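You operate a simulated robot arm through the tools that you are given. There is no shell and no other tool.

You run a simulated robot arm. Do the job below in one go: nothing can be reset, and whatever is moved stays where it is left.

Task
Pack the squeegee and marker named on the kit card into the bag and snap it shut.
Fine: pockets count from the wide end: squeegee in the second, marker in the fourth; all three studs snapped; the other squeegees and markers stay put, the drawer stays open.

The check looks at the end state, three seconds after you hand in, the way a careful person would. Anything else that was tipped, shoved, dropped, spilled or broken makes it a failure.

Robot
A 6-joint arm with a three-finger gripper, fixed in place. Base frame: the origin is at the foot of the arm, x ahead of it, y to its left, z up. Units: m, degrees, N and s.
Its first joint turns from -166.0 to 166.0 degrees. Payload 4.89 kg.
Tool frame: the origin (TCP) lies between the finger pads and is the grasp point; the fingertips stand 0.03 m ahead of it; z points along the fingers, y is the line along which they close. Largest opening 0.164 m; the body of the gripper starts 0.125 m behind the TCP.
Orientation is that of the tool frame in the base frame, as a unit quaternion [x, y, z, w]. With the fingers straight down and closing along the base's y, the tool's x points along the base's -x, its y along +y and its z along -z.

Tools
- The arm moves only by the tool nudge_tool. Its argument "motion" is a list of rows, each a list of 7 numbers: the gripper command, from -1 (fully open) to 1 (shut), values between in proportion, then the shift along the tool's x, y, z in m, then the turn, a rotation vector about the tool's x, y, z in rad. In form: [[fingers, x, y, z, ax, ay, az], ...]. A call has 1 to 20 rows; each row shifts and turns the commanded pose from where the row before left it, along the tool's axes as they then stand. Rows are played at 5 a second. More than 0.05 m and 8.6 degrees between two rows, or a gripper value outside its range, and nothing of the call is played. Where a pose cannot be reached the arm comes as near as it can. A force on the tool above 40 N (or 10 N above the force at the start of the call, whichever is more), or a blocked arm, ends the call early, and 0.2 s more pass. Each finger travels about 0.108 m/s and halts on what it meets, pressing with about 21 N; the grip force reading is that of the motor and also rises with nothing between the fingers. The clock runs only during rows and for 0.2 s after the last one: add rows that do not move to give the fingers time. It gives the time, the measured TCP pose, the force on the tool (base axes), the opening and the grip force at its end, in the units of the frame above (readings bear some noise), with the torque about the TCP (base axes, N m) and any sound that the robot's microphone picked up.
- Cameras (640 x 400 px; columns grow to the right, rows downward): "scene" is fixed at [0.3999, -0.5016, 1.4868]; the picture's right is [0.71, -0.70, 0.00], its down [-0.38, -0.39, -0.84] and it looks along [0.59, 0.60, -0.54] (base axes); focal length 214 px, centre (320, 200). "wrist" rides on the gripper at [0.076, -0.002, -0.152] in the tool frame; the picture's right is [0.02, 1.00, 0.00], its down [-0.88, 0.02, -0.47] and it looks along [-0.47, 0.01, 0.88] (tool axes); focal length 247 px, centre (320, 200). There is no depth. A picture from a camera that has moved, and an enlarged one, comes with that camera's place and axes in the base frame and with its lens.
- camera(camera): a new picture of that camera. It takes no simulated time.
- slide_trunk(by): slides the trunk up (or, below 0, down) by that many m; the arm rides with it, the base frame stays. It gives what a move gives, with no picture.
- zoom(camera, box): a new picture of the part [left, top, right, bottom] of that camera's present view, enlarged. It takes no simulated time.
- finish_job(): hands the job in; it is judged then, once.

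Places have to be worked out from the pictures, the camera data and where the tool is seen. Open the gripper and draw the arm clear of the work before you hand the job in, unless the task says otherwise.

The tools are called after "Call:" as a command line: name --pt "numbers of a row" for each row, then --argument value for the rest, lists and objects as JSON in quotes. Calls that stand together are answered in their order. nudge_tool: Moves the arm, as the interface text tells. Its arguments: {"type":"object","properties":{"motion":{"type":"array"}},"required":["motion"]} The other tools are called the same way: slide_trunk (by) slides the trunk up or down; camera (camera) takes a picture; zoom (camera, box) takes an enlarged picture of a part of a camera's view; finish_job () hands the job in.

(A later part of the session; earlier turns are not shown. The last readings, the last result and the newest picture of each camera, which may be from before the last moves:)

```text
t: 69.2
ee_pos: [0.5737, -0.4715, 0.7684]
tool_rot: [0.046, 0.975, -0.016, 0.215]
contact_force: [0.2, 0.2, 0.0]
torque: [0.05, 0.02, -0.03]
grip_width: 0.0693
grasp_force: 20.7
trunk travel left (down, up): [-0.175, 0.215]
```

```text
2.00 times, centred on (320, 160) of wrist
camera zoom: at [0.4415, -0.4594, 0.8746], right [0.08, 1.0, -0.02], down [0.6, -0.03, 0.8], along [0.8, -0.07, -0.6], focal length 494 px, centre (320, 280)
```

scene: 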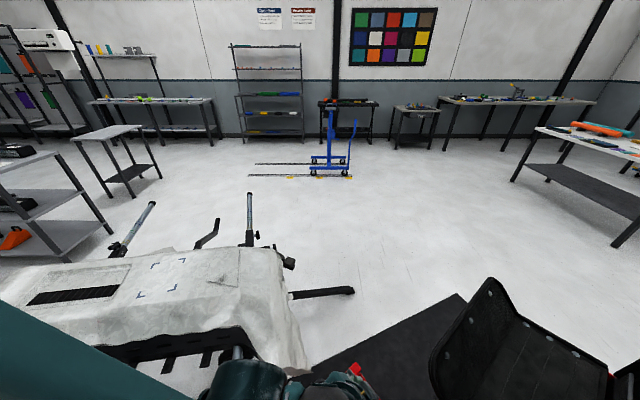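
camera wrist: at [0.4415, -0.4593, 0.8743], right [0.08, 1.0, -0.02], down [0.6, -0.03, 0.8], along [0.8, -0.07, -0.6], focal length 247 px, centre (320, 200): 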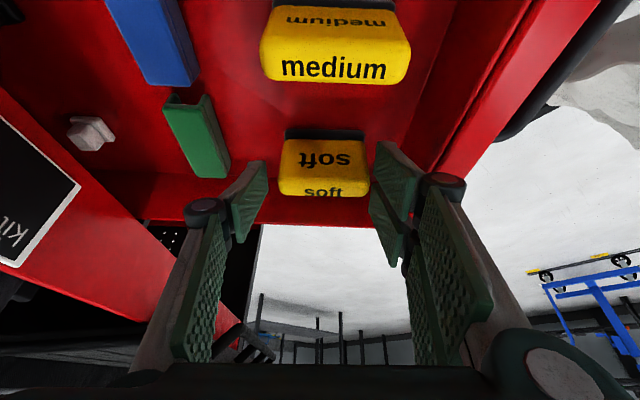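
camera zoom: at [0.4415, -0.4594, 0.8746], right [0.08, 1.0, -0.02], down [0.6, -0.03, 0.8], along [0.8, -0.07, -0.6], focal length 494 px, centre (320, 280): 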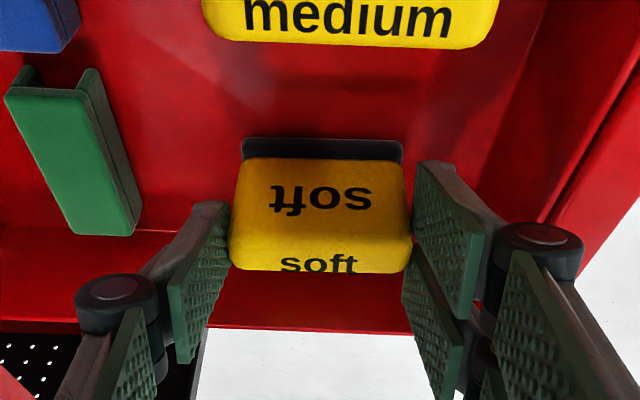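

Gripped (69 mm, 20.7 N). I lift gently first, then clear of the drawer.

Call:
nudge_tool --pt "0.6 -0.0042 0 -0.0091 0 0 0" --pt "0.6 -0.0042 0 -0.0091 0 0 0" --pt "0.6 -0.0084 0 -0.0182 0 0 0" --pt "0.6 -0.0126 0 -0.0272 0 0 0" --pt "0.6 -0.0168 0 -0.0363 0 0 0" --pt "0.6 -0.0168 0 -0.0363 0 0 0" --pt "0.6 -0.0168 0 -0.0363 0 0 0" --pt "0.6 -0.0168 0 -0.0363 0 0 0"

Call:
camera --camera "wrist"

Call:
zoom --camera "wrist" --box '[180, 60, 460, 260]'

```text
t: 71.0
ee_pos: [0.5741, -0.4702, 0.9961]
tool_rot: [0.046, 0.975, -0.016, 0.215]
contact_force: [1.1, -0.6, -1.1]
torque: [0.08, 0.09, 0.02]
grip_width: 0.0693
grasp_force: 20.8
trunk travel left (down, up): [-0.175, 0.215]
```

```text
taken
camera wrist: at [0.4425, -0.4574, 1.1033], right [0.08, 1.0, -0.02], down [0.6, -0.03, 0.8], along [0.8, -0.07, -0.6], focal length 247 px, centre (320, 200)
```

wrist: 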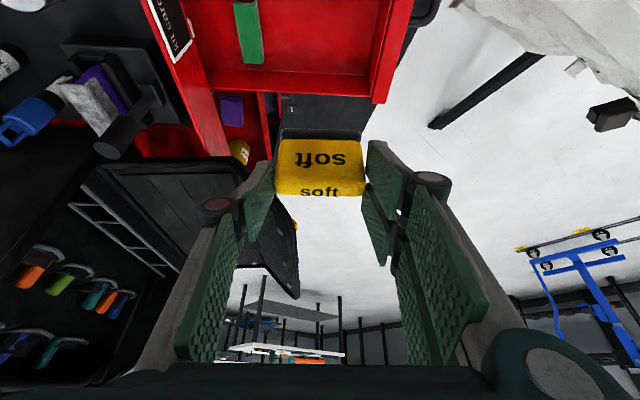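

```text
2.00 times, centred on (320, 160) of wrist
camera zoom: at [0.4425, -0.4574, 1.1033], right [0.08, 1.0, -0.02], down [0.6, -0.03, 0.8], along [0.8, -0.07, -0.6], focal length 494 px, centre (320, 280)
```

zoom: 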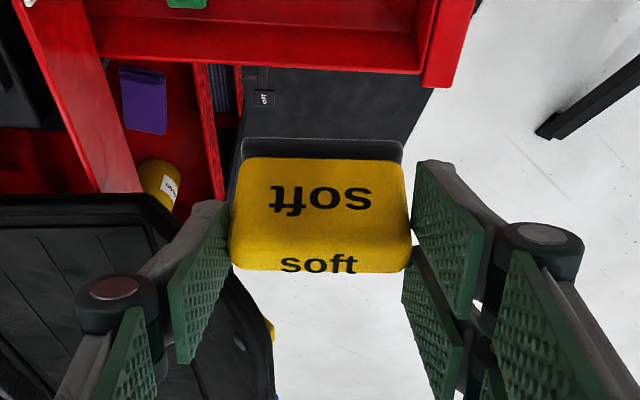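

The soft squeegee is held level and clear. I raise it, swing to heading -97° and carry it across to in front of the bag at z≈1.12.

Call:
nudge_tool --pt "0.6 -0.0157 0 -0.034 0 0 0" --pt "0.6 -0.0157 0 -0.034 0 0 0" --pt "0.6 -0.0157 0 -0.034 0 0 0" --pt "0.6 -0.0157 0 -0.034 0 0 0" --pt "0.6 0 0 0 0.0612 0 0.1325" --pt "0.6 0 0 0 0.0612 0 0.1325" --pt "0.6 0 0 0 0.0612 0 0.1325" --pt "0.6 0 0 0 0.0612 0 0.1325" --pt "0.6 0 0 0 0.0612 0 0.1325" --pt "0.6 0 0 0 0.0612 0 0.1325" --pt "0.6 0 0 0 0.0612 0 0.1325" --pt "0.6 0 0 0 0.0612 0 0.1325" --pt "0.6 0 0 0 0.0612 0 0.1325" --pt "0.6 0 0 0 0.0612 0 0.1325" --pt "0.6 0 0 0 0.0612 0 0.1325"

Call:
nudge_tool --pt "0.6 -0.0202 0.0373 0.0126 0 0 0" --pt "0.6 -0.0202 0.0373 0.0126 0 0 0" --pt "0.6 -0.0202 0.0373 0.0126 0 0 0" --pt "0.6 -0.0202 0.0373 0.0126 0 0 0" --pt "0.6 -0.0202 0.0373 0.0126 0 0 0" --pt "0.6 -0.0202 0.0373 0.0126 0 0 0" --pt "0.6 -0.0202 0.0373 0.0126 0 0 0" --pt "0.6 -0.0202 0.0373 0.0126 0 0 0" --pt "0.6 -0.0202 0.0373 0.0126 0 0 0" --pt "0.6 -0.0202 0.0373 0.0126 0 0 0" --pt "0.6 0 0 0 0 0 0"

Call:
camera --camera "wrist"

```text
t: 74.2
ee_pos: [0.5748, -0.4674, 1.1493]
tool_rot: [0.735, 0.641, -0.166, 0.146]
contact_force: [-0.9, 0.3, -0.3]
torque: [-0.04, -0.14, 0.07]
grip_width: 0.0695
grasp_force: 21.1
trunk travel left (down, up): [-0.175, 0.215]
```

```text
t: 76.7
ee_pos: [0.9164, -0.7501, 1.1227]
tool_rot: [0.734, 0.642, -0.167, 0.145]
contact_force: [1.0, -0.6, -1.6]
torque: [0.03, 0.11, -0.06]
grip_width: 0.0693
grasp_force: 21.3
trunk travel left (down, up): [-0.175, 0.215]
```

```text
taken
camera wrist: at [0.9314, -0.6165, 1.2267], right [0.99, -0.11, -0.01], down [-0.06, -0.59, 0.81], along [-0.1, -0.8, -0.59], focal length 247 px, centre (320, 200)
```

wrist: 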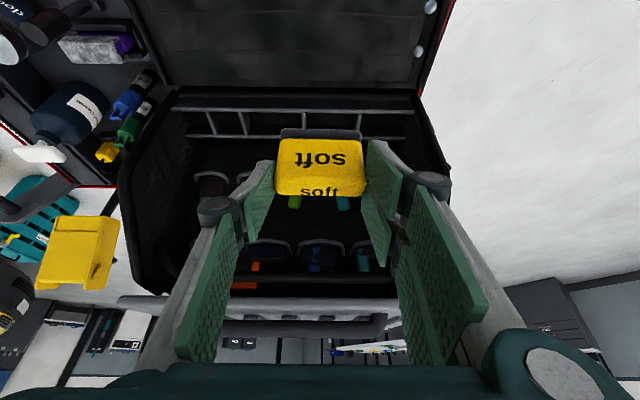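

Heading -97.6°, tilt 25°, block level. I advance to just above pocket 2 (TCP ≈(0.919, -0.863, 1.00)), checking that this tilt still reaches.

Call:
nudge_tool --pt "0.6 -0.0098 0.0035 0.0312 0 0 0" --pt "0.6 -0.0098 0.0035 0.0312 0 0 0" --pt "0.6 -0.0098 0.0035 0.0312 0 0 0" --pt "0.6 -0.0098 0.0035 0.0312 0 0 0" --pt "0.6 -0.0098 0.0035 0.0312 0 0 0" --pt "0.6 0 0 0 0 0 0"

Call:
camera --camera "wrist"

Call:
zoom --camera "wrist" --box '[160, 80, 460, 260]'

```text
t: 78.0
ee_pos: [0.9166, -0.8624, 1.0007]
tool_rot: [0.734, 0.643, -0.165, 0.146]
contact_force: [0.0, 0.4, -0.7]
torque: [0.0, 0.03, 0.0]
grip_width: 0.0693
grasp_force: 21.0
trunk travel left (down, up): [-0.175, 0.215]
```

```text
taken
camera wrist: at [0.9332, -0.7297, 1.1056], right [0.99, -0.11, -0.01], down [-0.06, -0.59, 0.81], along [-0.1, -0.8, -0.59], focal length 247 px, centre (320, 200)
```

wrist: 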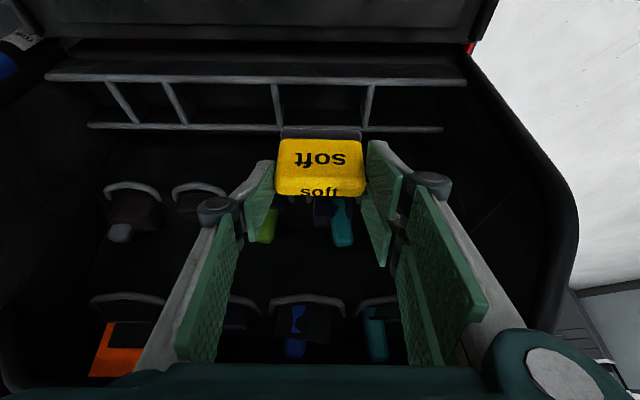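

```text
2.13 times, centred on (310, 170) of wrist
camera zoom: at [0.9332, -0.7297, 1.1056], right [0.99, -0.11, -0.01], down [-0.06, -0.59, 0.81], along [-0.1, -0.8, -0.59], focal length 527 px, centre (341, 264)
```

zoom: 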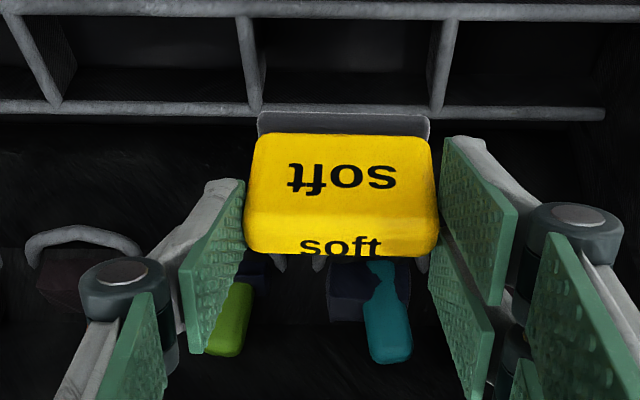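

Measured again from here: pocket 2 centre ≈(0.9165, -0.8726), block centre ≈(0.9155, -0.874). Aligned within ~1 mm, so I lower slowly into the pocket, watching the force.

Call:
nudge_tool --pt "0.6 0.0064 0.001 0.0136 0 0 0" --pt "0.6 0.0064 0 0.0136 0 0 0" --pt "0.6 0.0043 0 0.009 0 0 0" --pt "0.6 0.0043 0 0.009 0 0 0" --pt "0.6 0 0 0 0 0 0"

Call:
zoom --camera "wrist" --box '[160, 80, 460, 260]'

```text
t: 79.2
ee_pos: [0.9182, -0.8636, 0.9512]
tool_rot: [0.734, 0.642, -0.166, 0.146]
contact_force: [0.4, 0.0, -0.9]
torque: [0.01, 0.02, 0.01]
grip_width: 0.069
grasp_force: 21.4
trunk travel left (down, up): [-0.175, 0.215]
```

```text
2.13 times, centred on (310, 170) of wrist
camera zoom: at [0.9334, -0.7301, 1.0562], right [0.99, -0.11, -0.01], down [-0.06, -0.59, 0.81], along [-0.1, -0.8, -0.59], focal length 527 px, centre (341, 264)
```

zoom: 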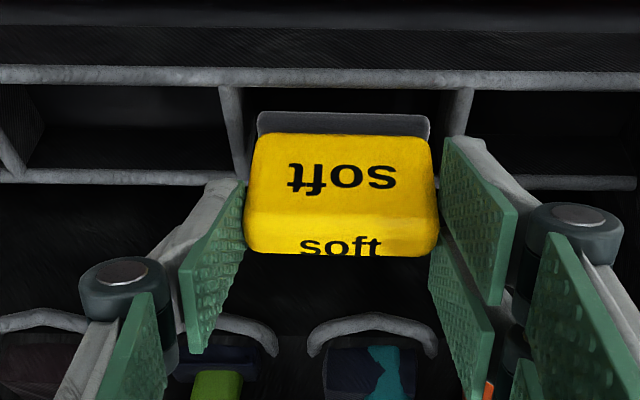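

The rubber edge is entering centrally between the dividers with no contact. I continue down to TCP z≈0.926.

Call:
nudge_tool --pt "0.6 0.0037 0 0.0077 0 0 0" --pt "0.6 0.0037 0 0.0077 0 0 0" --pt "0.6 0.0037 0 0.0077 0 0 0" --pt "0.6 0 0 0 0 0 0"

Call:
zoom --camera "wrist" --box '[160, 80, 460, 260]'

```text
t: 80.2
ee_pos: [0.9174, -0.8622, 0.9266]
tool_rot: [0.734, 0.643, -0.166, 0.147]
contact_force: [1.5, -0.9, 4.4]
torque: [0.0, 0.08, -0.01]
grip_width: 0.0694
grasp_force: 20.8
trunk travel left (down, up): [-0.175, 0.215]
```

```text
2.13 times, centred on (310, 170) of wrist
camera zoom: at [0.9326, -0.7295, 1.0312], right [0.99, -0.11, -0.01], down [-0.06, -0.59, 0.81], along [-0.1, -0.8, -0.59], focal length 527 px, centre (341, 264)
```

zoom: 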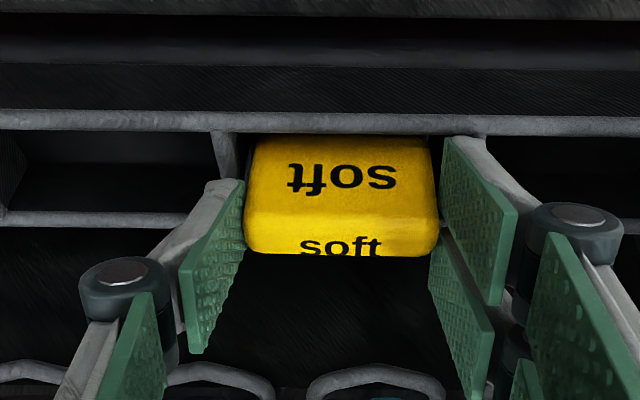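

A light 4 N upward force appears—either the pocket floor or a fingertip on the divider. I press down another 3 mm to see.

Call:
nudge_tool --pt "0.6 0.0013 0 0.0027 0 0 0" --pt "0.6 0 0 0 0 0 0"

Call:
zoom --camera "wrist" --box '[200, 100, 440, 240]'

```text
t: 80.8
ee_pos: [0.917, -0.8619, 0.9243]
tool_rot: [0.734, 0.642, -0.166, 0.145]
contact_force: [5.2, -2.3, 14.2]
torque: [-0.13, -0.23, 0.04]
grip_width: 0.0691
grasp_force: 20.6
trunk travel left (down, up): [-0.175, 0.215]
```

```text
2.67 times, centred on (320, 170) of wrist
camera zoom: at [0.9326, -0.7295, 1.029], right [0.99, -0.11, -0.01], down [-0.06, -0.59, 0.81], along [-0.1, -0.8, -0.59], focal length 659 px, centre (320, 280)
```

zoom: 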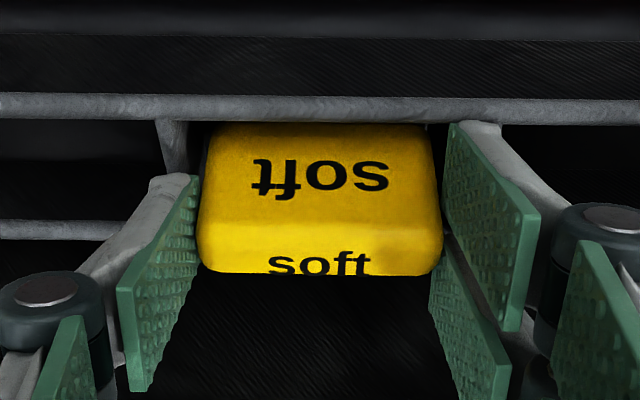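

Contact is central (block on the pocket floor, or both tips on the dividers); the squeegee is ~35 mm deep between the dividers. I relieve 2 mm and release it, opening only slightly.

Call:
nudge_tool --pt "0.6 -0.0009 0 -0.0018 0 0 0" --pt "0.1 0 0 0 0 0 0" --pt "0.0 0 0 0 0 0 0" --pt "-0.08 0 0 0 0 0 0" --pt "-0.08 0 0 0 0 0 0"

Call:
zoom --camera "wrist" --box '[160, 80, 460, 260]'

```text
t: 82.0
ee_pos: [0.9165, -0.863, 0.9246]
tool_rot: [0.734, 0.643, -0.165, 0.147]
contact_force: [-0.8, -0.6, 0.5]
torque: [0.02, -0.01, 0.0]
grip_width: 0.0886
grasp_force: 0.0
trunk travel left (down, up): [-0.175, 0.215]
```

```text
2.13 times, centred on (310, 170) of wrist
camera zoom: at [0.9328, -0.73, 1.0302], right [0.99, -0.11, -0.01], down [-0.06, -0.59, 0.81], along [-0.1, -0.8, -0.59], focal length 527 px, centre (341, 264)
```

zoom: 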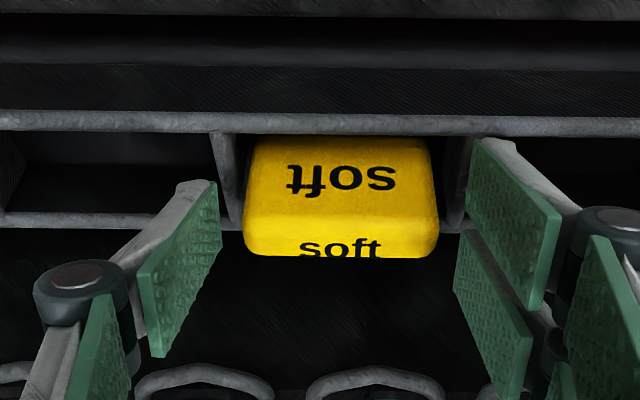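

Released: the squeegee stands in pocket 2 on its floor, unmoved. I lift straight up and away, then check.

Call:
nudge_tool --pt "-0.08 -0.0086 0 -0.0181 0 0 0" --pt "-0.08 -0.0172 0 -0.0361 0 0 0" --pt "-0.08 -0.0172 0 -0.0361 0 0 0" --pt "-0.08 -0.0172 0 -0.0361 0 0 0" --pt "-0.08 -0.0172 0 -0.0361 0 0 0" --pt "-0.08 0 0 0 0 0 0"

Call:
camera --camera "wrist"

Call:
zoom --camera "wrist" --box '[160, 40, 460, 220]'

```text
t: 83.5
ee_pos: [0.9154, -0.864, 1.1055]
tool_rot: [0.734, 0.642, -0.166, 0.146]
contact_force: [0.2, 0.5, 0.9]
torque: [0.03, -0.03, 0.03]
grip_width: 0.0883
grasp_force: 0.0
trunk travel left (down, up): [-0.175, 0.215]
```

```text
taken
camera wrist: at [0.9312, -0.7306, 1.2106], right [0.99, -0.11, -0.01], down [-0.06, -0.59, 0.81], along [-0.1, -0.8, -0.59], focal length 247 px, centre (320, 200)
```

wrist: 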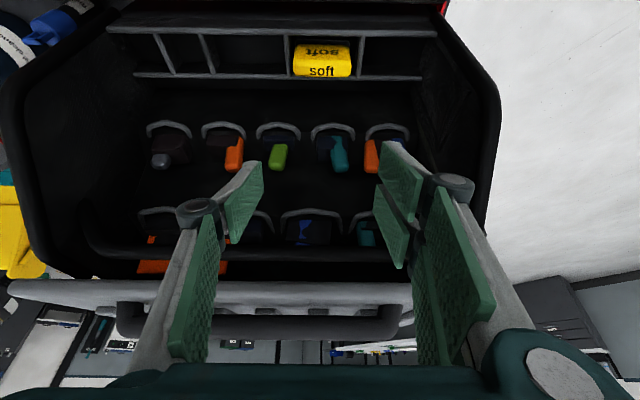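

```text
2.13 times, centred on (310, 130) of wrist
camera zoom: at [0.9312, -0.7306, 1.2106], right [0.99, -0.11, -0.01], down [-0.06, -0.59, 0.81], along [-0.1, -0.8, -0.59], focal length 527 px, centre (341, 349)
```

zoom: 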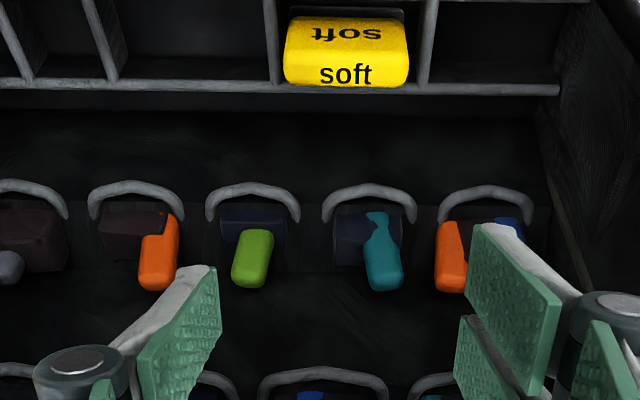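

The soft squeegee stands in pocket 2 counted from the wide end. Next the green marker near (0.551, -0.867): I back out over the bag front, cross to -x at z≈1.18 and reduce the tilt to ~10° for a look from above.

Call:
nudge_tool --pt "-0.08 0.0185 0 -0.0309 0 0 0" --pt "-0.08 0.0185 0 -0.0309 0 0 0" --pt "-0.08 0.0185 0 -0.0309 0 0 0" --pt "-0.08 0.0185 0 -0.0309 0 0 0" --pt "0 0 -0.045 0 0 0 0" --pt "0.2 0 -0.045 0 0 0 0" --pt "0.4 0 -0.045 0 0 0 0" --pt "0.4 0 -0.045 0 0 0 0" --pt "0.4 0 -0.045 0 0 0 0" --pt "0.4 0 -0.045 0 0 0 0" --pt "0.4 0 -0.045 0 0 0 0" --pt "0.4 0 -0.045 0 0 0 0" --pt "0.4 0 0 0 0 0.131 0" --pt "0.4 0 0 0 0 0.131 0" --pt "0.4 0 0 0 0.0258 0 0.1376" --pt "0.4 0 0 0 0 0 0"

Call:
camera --camera "wrist"

Call:
zoom --camera "wrist" --box '[200, 60, 440, 220]'

```text
t: 86.8
ee_pos: [0.5757, -0.6974, 1.1848]
tool_rot: [0.793, 0.602, -0.072, 0.054]
contact_force: [-0.1, -0.9, -0.3]
torque: [0.05, 0.06, 0.0]
grip_width: 0.0493
grasp_force: 0.0
trunk travel left (down, up): [-0.175, 0.215]
```

```text
taken
camera wrist: at [0.6018, -0.5986, 1.3199], right [0.97, -0.25, 0.0], down [-0.19, -0.76, 0.62], along [-0.16, -0.6, -0.78], focal length 247 px, centre (320, 200)
```

wrist: 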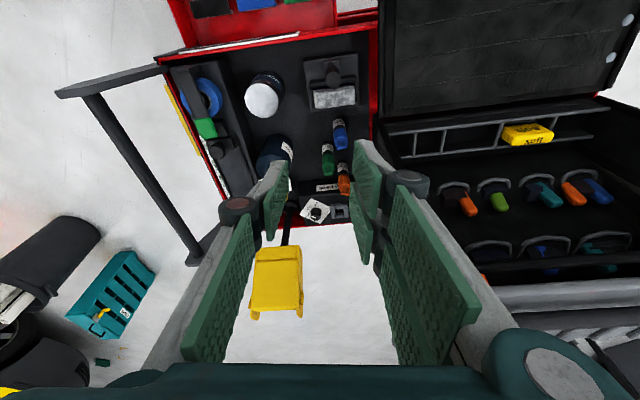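

```text
2.50 times, centred on (320, 140) of wrist
camera zoom: at [0.6018, -0.5986, 1.3199], right [0.97, -0.25, 0.0], down [-0.19, -0.76, 0.62], along [-0.16, -0.6, -0.78], focal length 617 px, centre (320, 350)
```

zoom: 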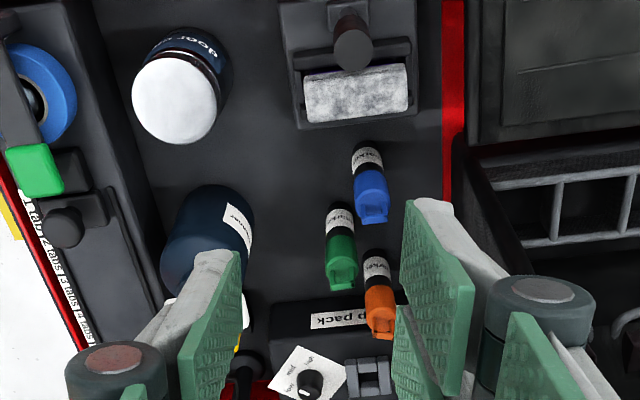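

Green marker axis ≈(0.551, -0.868), blue ≈(0.585, -0.815), orange ≈(0.571, -0.93), caps to z≈0.89. I move above the green marker at z≈1.02.

Call:
nudge_tool --pt "0.4 -0.0227 0.0031 0.0322 0 0 0" --pt "0.4 -0.0227 0.0031 0.0322 0 0 0" --pt "0.4 -0.0227 0.0031 0.0322 0 0 0" --pt "0.4 -0.0227 0.0031 0.0322 0 0 0" --pt "0.4 -0.0227 0.0031 0.0322 0 0 0" --pt "0.4 -0.0227 0.0031 0.0322 0 0 0" --pt "0.4 0 0 0 0 0 0"

Call:
camera --camera "wrist"

Call:
zoom --camera "wrist" --box '[220, 60, 440, 220]'

```text
t: 88.5
ee_pos: [0.5488, -0.8673, 1.02]
tool_rot: [0.793, 0.602, -0.072, 0.055]
contact_force: [0.1, -0.5, 0.1]
torque: [0.04, 0.04, 0.01]
grip_width: 0.0491
grasp_force: 0.0
trunk travel left (down, up): [-0.175, 0.215]
```

```text
taken
camera wrist: at [0.5752, -0.7673, 1.1551], right [0.97, -0.25, 0.0], down [-0.19, -0.76, 0.62], along [-0.16, -0.6, -0.78], focal length 247 px, centre (320, 200)
```

wrist: 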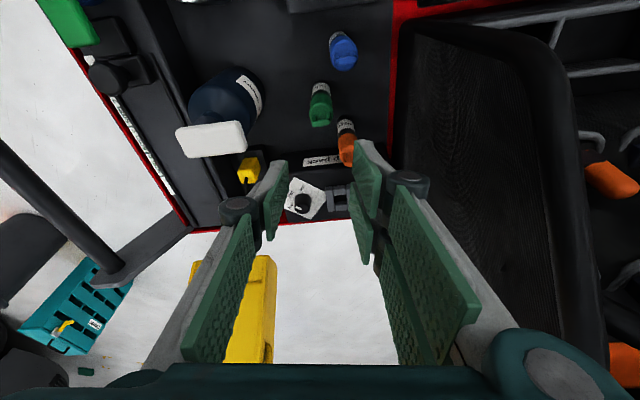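

```text
2.50 times, centred on (330, 140) of wrist
camera zoom: at [0.5752, -0.7673, 1.1551], right [0.97, -0.25, 0.0], down [-0.19, -0.76, 0.62], along [-0.16, -0.6, -0.78], focal length 617 px, centre (295, 350)
```

zoom: 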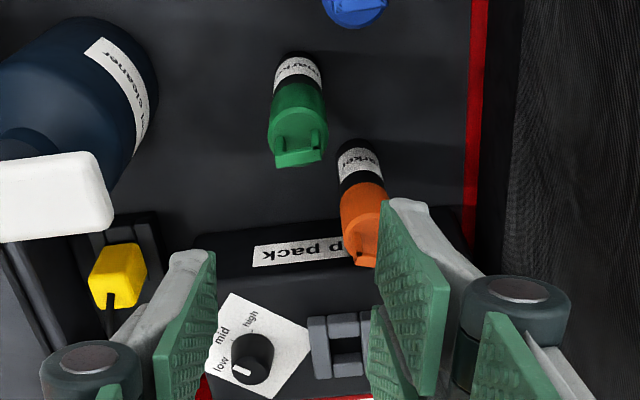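

Refined axis ≈(0.5515, -0.862), cap diameter ≈26 mm. I come down to z≈0.92 with the cap between the open fingers and check the clearance to the neighbours.

Call:
nudge_tool --pt "0.4 0.0095 0.0005 0.0323 0 0 0" --pt "0.4 0.0095 0.0005 0.0323 0 0 0" --pt "0.4 0.0095 0.0004 0.0323 0 0 0" --pt "0.4 0 0 0 0 0 0"

Call:
camera --camera "wrist"

Call:
zoom --camera "wrist" --box '[220, 80, 440, 240]'

```text
t: 89.5
ee_pos: [0.5547, -0.8556, 0.9179]
tool_rot: [0.793, 0.602, -0.072, 0.055]
contact_force: [-1.1, -0.2, -0.2]
torque: [0.01, 0.01, 0.01]
grip_width: 0.049
grasp_force: 0.1
trunk travel left (down, up): [-0.175, 0.215]
```

```text
taken
camera wrist: at [0.5801, -0.7566, 1.0535], right [0.97, -0.25, 0.0], down [-0.19, -0.76, 0.62], along [-0.16, -0.6, -0.78], focal length 247 px, centre (320, 200)
```

wrist: 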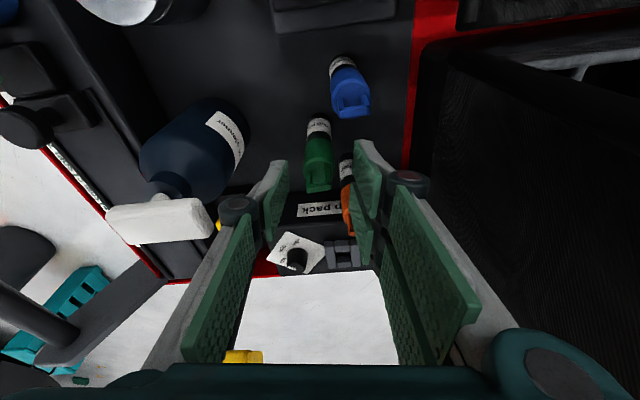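

```text
2.50 times, centred on (330, 160) of wrist
camera zoom: at [0.5801, -0.7566, 1.0535], right [0.97, -0.25, 0.0], down [-0.19, -0.76, 0.62], along [-0.16, -0.6, -0.78], focal length 617 px, centre (295, 300)
```

zoom: 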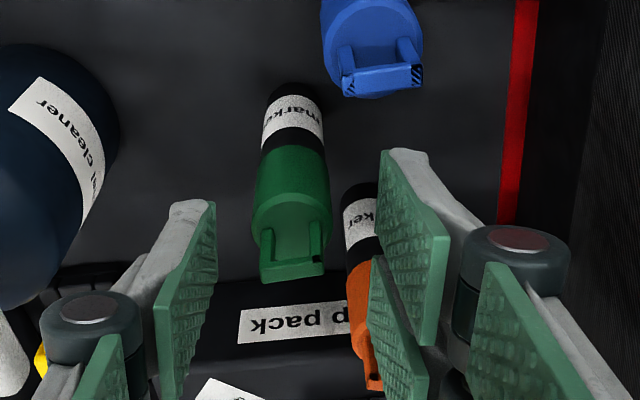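

Cap-top centre is ≈(0.5525, -0.858), the TCP is nearly over it and both neighbours are clear of the fingers. I descend to z≈0.85.

Call:
nudge_tool --pt "0.4 0.0032 -0.0004 0.0225 0 0 0" --pt "0.4 0.0032 -0.0004 0.0225 0 0 0" --pt "0.4 0.0032 -0.0005 0.0225 0 0 0" --pt "0.4 0 0 0 0 0 0"

Call:
camera --camera "wrist"

Call:
zoom --camera "wrist" --box '[220, 100, 440, 260]'

```text
t: 90.5
ee_pos: [0.5513, -0.8563, 0.8492]
tool_rot: [0.793, 0.602, -0.072, 0.055]
contact_force: [0.0, 0.0, -0.6]
torque: [0.06, 0.02, 0.01]
grip_width: 0.049
grasp_force: 0.0
trunk travel left (down, up): [-0.175, 0.215]
```

```text
taken
camera wrist: at [0.5773, -0.7581, 0.9855], right [0.97, -0.25, 0.0], down [-0.19, -0.76, 0.62], along [-0.16, -0.6, -0.78], focal length 247 px, centre (320, 200)
```

wrist: 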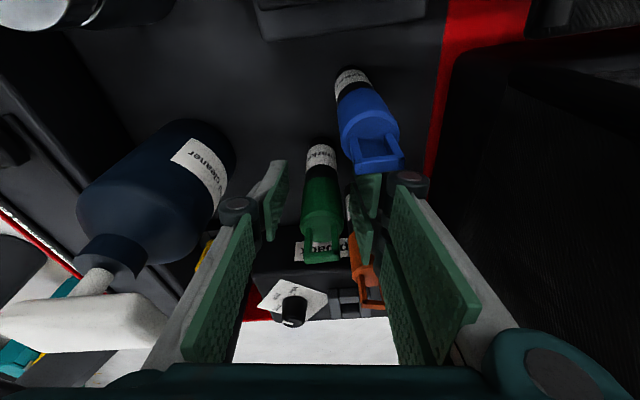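

```text
2.50 times, centred on (330, 180) of wrist
camera zoom: at [0.5773, -0.7581, 0.9855], right [0.97, -0.25, 0.0], down [-0.19, -0.76, 0.62], along [-0.16, -0.6, -0.78], focal length 617 px, centre (295, 250)
```

zoom: 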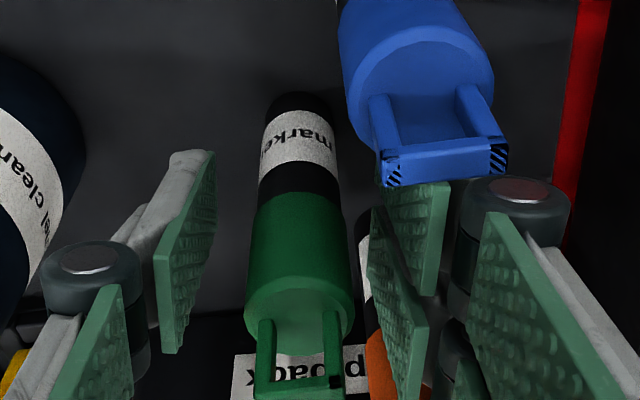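

The green cap is centred between the pads with no contact. I close gently on it.

Call:
nudge_tool --pt "0.5 0 0 0 0 0 0" --pt "0.58 0 0 0 0 0 0" --pt "0.64 0 0 0 0 0 0" --pt "0.7 0 0 0 0 0 0" --pt "0.85 0 0 0 0 0 0" --pt "0.85 0 0 0 0 0 0"

Call:
zoom --camera "wrist" --box '[220, 100, 440, 260]'

```text
t: 91.8
ee_pos: [0.5522, -0.8566, 0.85]
tool_rot: [0.794, 0.601, -0.072, 0.054]
contact_force: [0.0, -0.3, 0.0]
torque: [0.03, -0.02, 0.0]
grip_width: 0.0256
grasp_force: 21.1
trunk travel left (down, up): [-0.175, 0.215]
```

```text
2.50 times, centred on (330, 180) of wrist
camera zoom: at [0.5772, -0.7579, 0.9859], right [0.97, -0.25, 0.0], down [-0.19, -0.76, 0.62], along [-0.16, -0.6, -0.78], focal length 617 px, centre (295, 250)
```

zoom: 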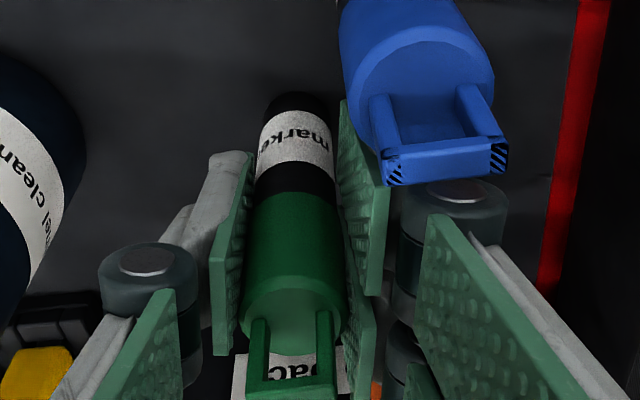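

Gripped at 25.6 mm. I lift straight up slowly until it clears the neighbouring markers.

Call:
nudge_tool --pt "0.85 -0.0018 0 -0.0098 0 0 0" --pt "0.85 -0.0037 0 -0.0197 0 0 0" --pt "0.85 -0.0055 0 -0.0295 0 0 0" --pt "0.85 -0.0074 0 -0.0393 0 0 0" --pt "0.85 -0.0074 0 -0.0393 0 0 0" --pt "0.85 -0.0074 0 -0.0393 0 0 0" --pt "0.85 -0.0074 0 -0.0393 0 0 0" --pt "0.85 -0.0074 0 -0.0393 0 0 0"

Call:
camera --camera "wrist"

Call:
zoom --camera "wrist" --box '[220, 80, 440, 240]'

```text
t: 93.7
ee_pos: [0.5503, -0.8578, 1.1095]
tool_rot: [0.793, 0.602, -0.072, 0.055]
contact_force: [0.7, -0.2, -0.8]
torque: [0.04, 0.07, 0.02]
grip_width: 0.0256
grasp_force: 21.0
trunk travel left (down, up): [-0.175, 0.215]
```

```text
taken
camera wrist: at [0.5764, -0.7588, 1.2451], right [0.97, -0.25, 0.0], down [-0.19, -0.76, 0.62], along [-0.16, -0.6, -0.78], focal length 247 px, centre (320, 200)
```

wrist: 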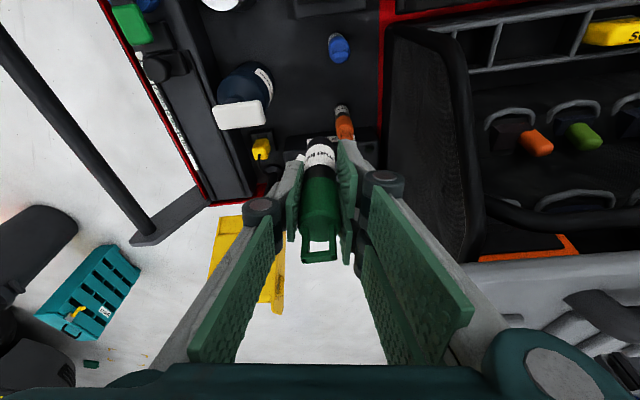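

```text
2.50 times, centred on (330, 160) of wrist
camera zoom: at [0.5764, -0.7588, 1.2451], right [0.97, -0.25, 0.0], down [-0.19, -0.76, 0.62], along [-0.16, -0.6, -0.78], focal length 617 px, centre (295, 300)
```

zoom: 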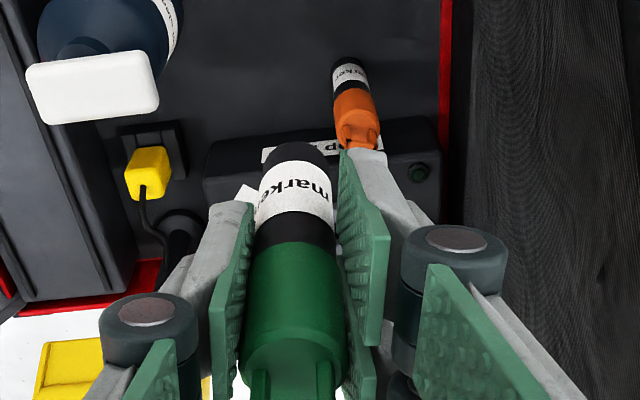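

Green marker is in hand; blue and orange stand undisturbed. I retreat toward +y, cross over to x≈0.75 in front of the bag, and turn to heading -97°.

Call:
nudge_tool --pt "0.85 0.0348 0 -0.0133 0 0 0" --pt "0.85 0.0348 0 -0.0133 0 0 0" --pt "0.85 0.0348 0 -0.0133 0 0 0" --pt "0.85 0.0086 0.0421 -0.0016 0 0 0" --pt "0.85 0.0086 0.0421 -0.0016 0 0 0" --pt "0.85 0.0086 0.0421 -0.0016 0 0 0" --pt "0.85 0.0086 0.0421 -0.0016 0 0 0" --pt "0.85 0 0 0 -0.0232 0 -0.1239" --pt "0.85 -0.017 0.0024 0.0143 0 0 0" --pt "0.85 -0.017 0.0024 0.0143 0 0 0" --pt "0.85 -0.017 0.0024 0.0143 0 0 0" --pt "0.85 0 0 0 0 0 0"

Call:
camera --camera "wrist"

Call:
zoom --camera "wrist" --box '[200, 20, 460, 220]'

```text
t: 96.2
ee_pos: [0.7505, -0.8238, 1.0972]
tool_rot: [0.754, 0.651, -0.068, 0.059]
contact_force: [0.4, -0.4, -0.7]
torque: [0.08, 0.04, -0.05]
grip_width: 0.0253
grasp_force: 20.4
trunk travel left (down, up): [-0.175, 0.215]
```

```text
taken
camera wrist: at [0.7638, -0.7231, 1.2338], right [0.99, -0.12, 0.0], down [-0.1, -0.78, 0.62], along [-0.08, -0.62, -0.78], focal length 247 px, centre (320, 200)
```

wrist: 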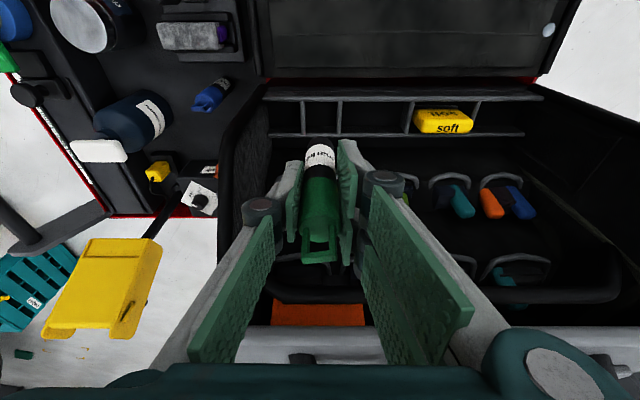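

```text
2.00 times, centred on (330, 120) of wrist
camera zoom: at [0.7638, -0.7231, 1.2338], right [0.99, -0.12, 0.0], down [-0.1, -0.78, 0.62], along [-0.08, -0.62, -0.78], focal length 494 px, centre (300, 360)
```

zoom: 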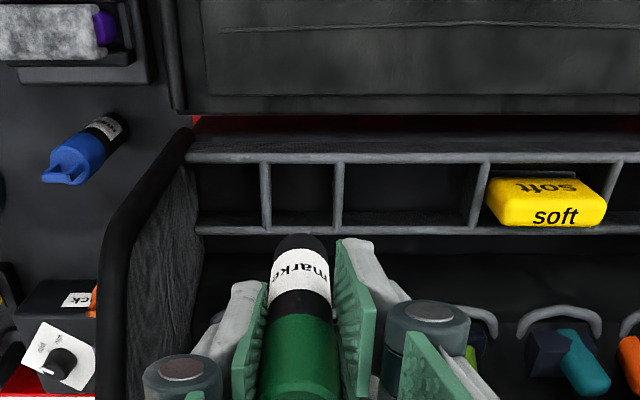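

Pocket 4 measured again at ≈(0.7487, -0.8507). I move the marker axis over it and lower to TCP z≈0.98 (marker bottom just above the rim).

Call:
nudge_tool --pt "0.85 -0.025 0.0021 0.0045 0 0 0" --pt "0.85 0.007 0 0.0384 0 0 0" --pt "0.85 0.007 0 0.0384 0 0 0" --pt "0.85 0.007 0 0.0384 0 0 0" --pt "0.85 0 0 0 0 0 0"

Call:
camera --camera "wrist"

Call:
zoom --camera "wrist" --box '[220, 60, 420, 220]'

```text
t: 97.5
ee_pos: [0.7486, -0.8499, 0.9819]
tool_rot: [0.754, 0.651, -0.069, 0.06]
contact_force: [-0.2, -0.4, -1.1]
torque: [0.03, 0.0, 0.01]
grip_width: 0.0255
grasp_force: 21.2
trunk travel left (down, up): [-0.175, 0.215]
```

```text
taken
camera wrist: at [0.7614, -0.7477, 1.1171], right [0.99, -0.12, 0.0], down [-0.1, -0.77, 0.62], along [-0.08, -0.62, -0.78], focal length 247 px, centre (320, 200)
```

wrist: 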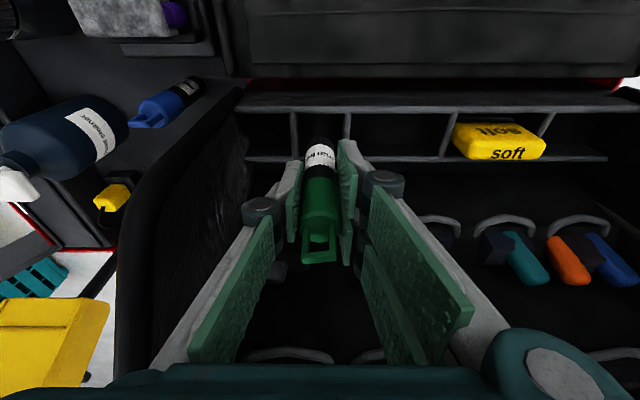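

```text
2.50 times, centred on (320, 140) of wrist
camera zoom: at [0.7614, -0.7477, 1.1171], right [0.99, -0.12, 0.0], down [-0.1, -0.77, 0.62], along [-0.08, -0.62, -0.78], focal length 617 px, centre (320, 350)
```

zoom: 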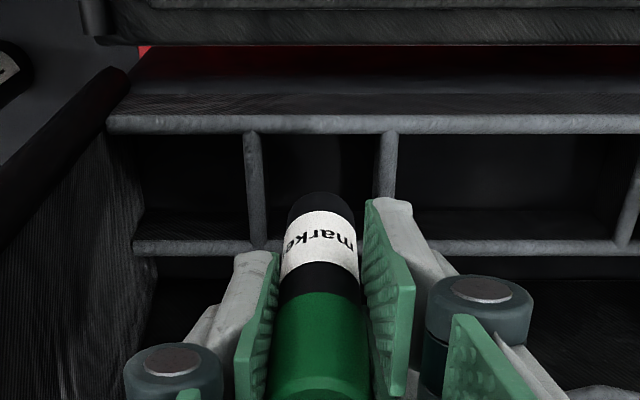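

The marker's end is centred between the two dividers. I lower it 30 mm, then feel for the floor in small steps.

Call:
nudge_tool --pt "0.85 0.0018 0 0.0098 0 0 0" --pt "0.85 0.0018 0 0.0098 0 0 0" --pt "0.85 0.0018 0 0.0098 0 0 0" --pt "0.85 0 0 0 0 0 0"

Call:
zoom --camera "wrist" --box '[220, 60, 420, 220]'

```text
t: 98.5
ee_pos: [0.7488, -0.8469, 0.9509]
tool_rot: [0.754, 0.651, -0.067, 0.061]
contact_force: [0.4, 0.2, 0.2]
torque: [0.05, 0.0, 0.03]
grip_width: 0.0257
grasp_force: 20.9
trunk travel left (down, up): [-0.175, 0.215]
```

```text
2.50 times, centred on (320, 140) of wrist
camera zoom: at [0.7618, -0.7463, 1.0872], right [0.99, -0.12, 0.0], down [-0.1, -0.77, 0.62], along [-0.08, -0.62, -0.78], focal length 617 px, centre (320, 350)
```

zoom: 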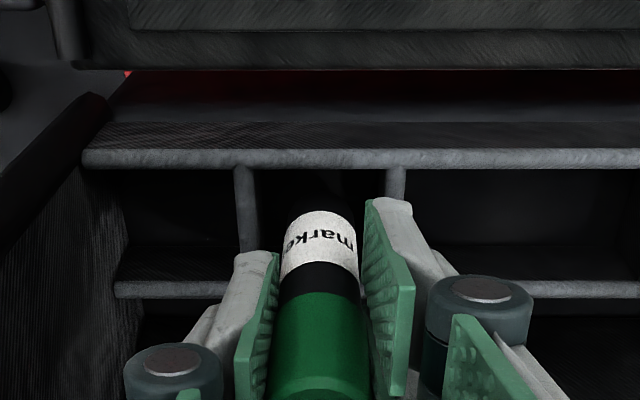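

No contact yet; I continue down in small steps (with a 2 mm forward correction).

Call:
nudge_tool --pt "0.85 -0.0009 0 0.0062 0 0 0" --pt "0.85 0.0011 0 0.0059 0 0 0" --pt "0.85 0 0 0 0 0 0"

```text
t: 99.2
ee_pos: [0.7492, -0.8498, 0.9394]
tool_rot: [0.754, 0.651, -0.068, 0.06]
contact_force: [-0.2, -0.2, 0.0]
torque: [0.0, 0.01, -0.01]
grip_width: 0.0255
grasp_force: 21.1
trunk travel left (down, up): [-0.175, 0.215]
```

Still free at TCP z 0.939. I go on lowering in 5 mm steps, looking for the floor contact.

Call:
nudge_tool --pt "0.85 0.0009 0 0.0049 0 0 0" --pt "0.85 0 0 0 0 0 0"

Call:
nudge_tool --pt "0.85 0.0007 0 0.0039 0 0 0" --pt "0.85 0 0 0 0 0 0"

Call:
zoom --camera "wrist" --box '[220, 60, 420, 220]'

```text
t: 99.8
ee_pos: [0.7481, -0.8507, 0.9352]
tool_rot: [0.754, 0.651, -0.069, 0.061]
contact_force: [-0.7, 0.1, 2.0]
torque: [0.06, 0.02, 0.04]
grip_width: 0.0257
grasp_force: 21.2
trunk travel left (down, up): [-0.175, 0.215]
```

```text
t: 100.5
ee_pos: [0.7489, -0.8496, 0.9316]
tool_rot: [0.754, 0.651, -0.068, 0.06]
contact_force: [2.7, -0.6, 15.3]
torque: [-0.18, -0.16, 0.04]
grip_width: 0.0254
grasp_force: 21.2
trunk travel left (down, up): [-0.175, 0.215]
```

```text
2.50 times, centred on (320, 140) of wrist
camera zoom: at [0.761, -0.7483, 1.0674], right [0.99, -0.12, 0.0], down [-0.1, -0.77, 0.63], along [-0.08, -0.62, -0.78], focal length 617 px, centre (320, 350)
```

zoom: 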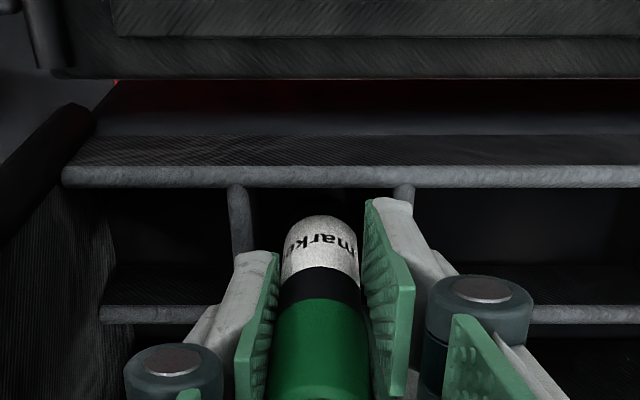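

Floor contact at TCP z≈0.934 (same floor height as before). I relieve the pressure by ~2 mm and open slowly so the marker stays upright.

Call:
nudge_tool --pt "0.85 -0.0004 0 -0.0021 0 0 0" --pt "0.69 0 0 0 0 0 0" --pt "0.66 0 0 0 0 0 0" --pt "0.62 0 0 0 0 0 0" --pt "0.56 0 0 0 0 0 0" --pt "0.5 0 0 0 0 0 0" --pt "0.45 0 0 0 0 0 0"

Call:
zoom --camera "wrist" --box '[220, 60, 420, 280]'

```text
t: 102.0
ee_pos: [0.7487, -0.8503, 0.9332]
tool_rot: [0.753, 0.651, -0.068, 0.06]
contact_force: [-0.9, 0.5, 0.0]
torque: [-0.01, 0.0, 0.04]
grip_width: 0.0452
grasp_force: 0.0
trunk travel left (down, up): [-0.175, 0.215]
```

```text
1.82 times, centred on (320, 170) of wrist
camera zoom: at [0.761, -0.7488, 1.0687], right [0.99, -0.12, 0.0], down [-0.1, -0.77, 0.62], along [-0.08, -0.62, -0.78], focal length 449 px, centre (320, 254)
```

zoom: 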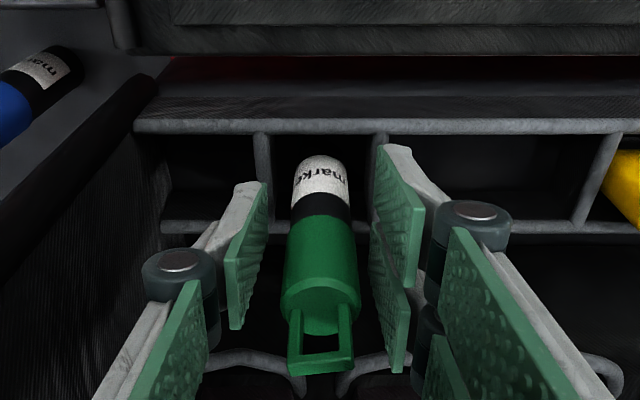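

The marker stands free in pocket 4. I lift straight up past its top.

Call:
nudge_tool --pt "0.45 -0.0036 0 -0.0197 0 0 0" --pt "0.45 -0.0054 0 -0.0295 0 0 0" --pt "0.45 -0.0072 0 -0.0394 0 0 0" --pt "0.45 -0.0072 0 -0.0394 0 0 0" --pt "0.45 -0.0072 0 -0.0394 0 0 0" --pt "0.45 0 0 0 0 0 0"

Call:
camera --camera "wrist"

Call:
zoom --camera "wrist" --box '[200, 20, 460, 220]'

```text
t: 103.5
ee_pos: [0.7478, -0.85, 1.1046]
tool_rot: [0.754, 0.65, -0.069, 0.061]
contact_force: [-0.1, 0.3, 0.5]
torque: [-0.02, -0.07, 0.03]
grip_width: 0.0449
grasp_force: 0.0
trunk travel left (down, up): [-0.175, 0.215]
```

```text
taken
camera wrist: at [0.7599, -0.7475, 1.24], right [0.99, -0.12, 0.0], down [-0.1, -0.77, 0.63], along [-0.08, -0.62, -0.78], focal length 247 px, centre (320, 200)
```

wrist: 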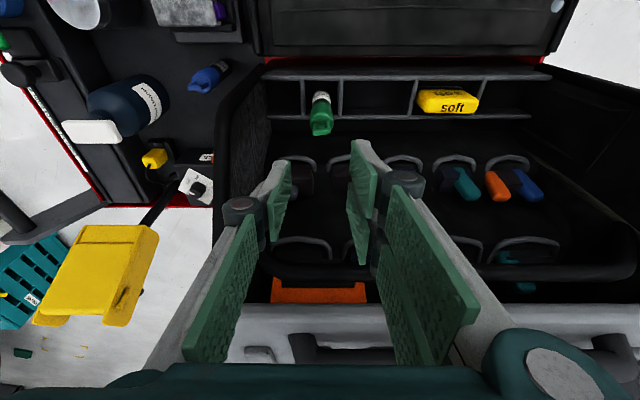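

```text
2.00 times, centred on (330, 120) of wrist
camera zoom: at [0.7599, -0.7475, 1.24], right [0.99, -0.12, 0.0], down [-0.1, -0.77, 0.63], along [-0.08, -0.62, -0.78], focal length 494 px, centre (300, 360)
```

zoom: 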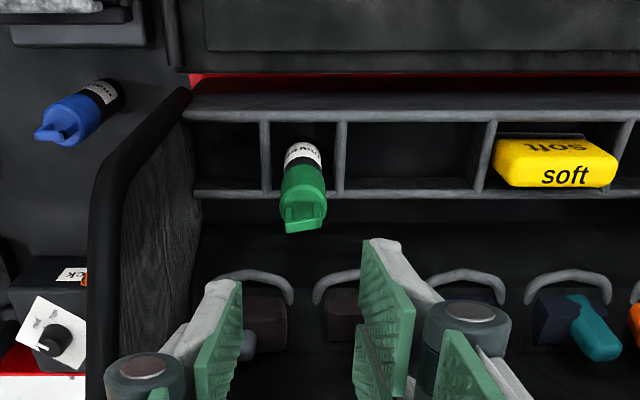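

Both items are in their pockets. Now I examine how the bag closes: I back out to the front and tilt the tool so the wrist camera looks nearly horizontally at the bag's upper rim.

Call:
nudge_tool --pt "0.45 0.04 0.0126 -0.0073 0 0 0" --pt "0.45 0.04 0.0126 -0.0073 0 0 0" --pt "0.45 0.04 0.0126 -0.0073 0 0 0" --pt "0.2 0.04 0.0126 -0.0073 0 0 0" --pt "-0.2 0.04 0.0126 -0.0073 0 0 0" --pt "-0.6 0.04 0.0126 -0.0073 0 0 0" --pt "-1 0 0 0 0 -0.145 0" --pt "-1 0 0 0 0 -0.145 0" --pt "-1 0 0 0 0 -0.145 0" --pt "-1 0 0 0 0 -0.145 0" --pt "-1 0 0 0 0 -0.145 0" --pt "-1 0 0 0 0 -0.145 0" --pt "-1 0 0 0 0 0 0"

Call:
camera --camera "wrist"

Call:
zoom --camera "wrist" --box '[160, 40, 480, 240]'

```text
t: 106.2
ee_pos: [0.8596, -0.6186, 1.1026]
tool_rot: [0.654, 0.564, -0.381, 0.329]
contact_force: [0.5, -0.1, -0.7]
torque: [-0.01, 0.02, -0.02]
grip_width: 0.1641
grasp_force: 0.1
trunk travel left (down, up): [-0.175, 0.215]
```

```text
taken
camera wrist: at [0.8823, -0.4508, 1.1116], right [0.99, -0.13, -0.02], down [0.01, -0.03, 1.0], along [-0.14, -0.99, -0.02], focal length 247 px, centre (320, 200)
```

wrist: 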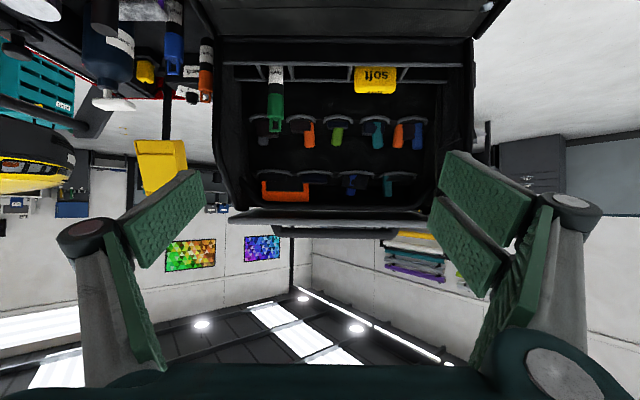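

```text
2.00 times, centred on (320, 140) of wrist
camera zoom: at [0.8823, -0.4508, 1.1116], right [0.99, -0.13, -0.02], down [0.01, -0.03, 1.0], along [-0.14, -0.99, -0.02], focal length 494 px, centre (320, 320)
```

zoom: 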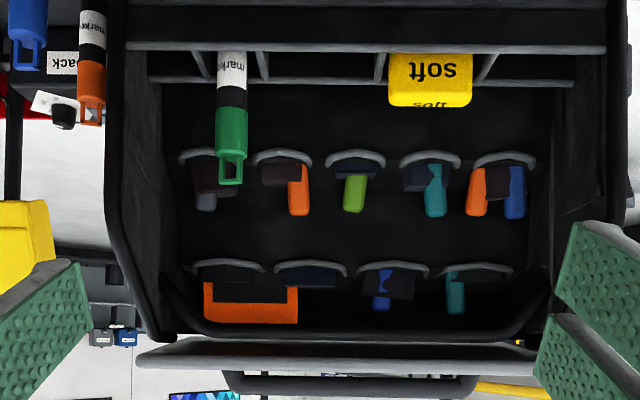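

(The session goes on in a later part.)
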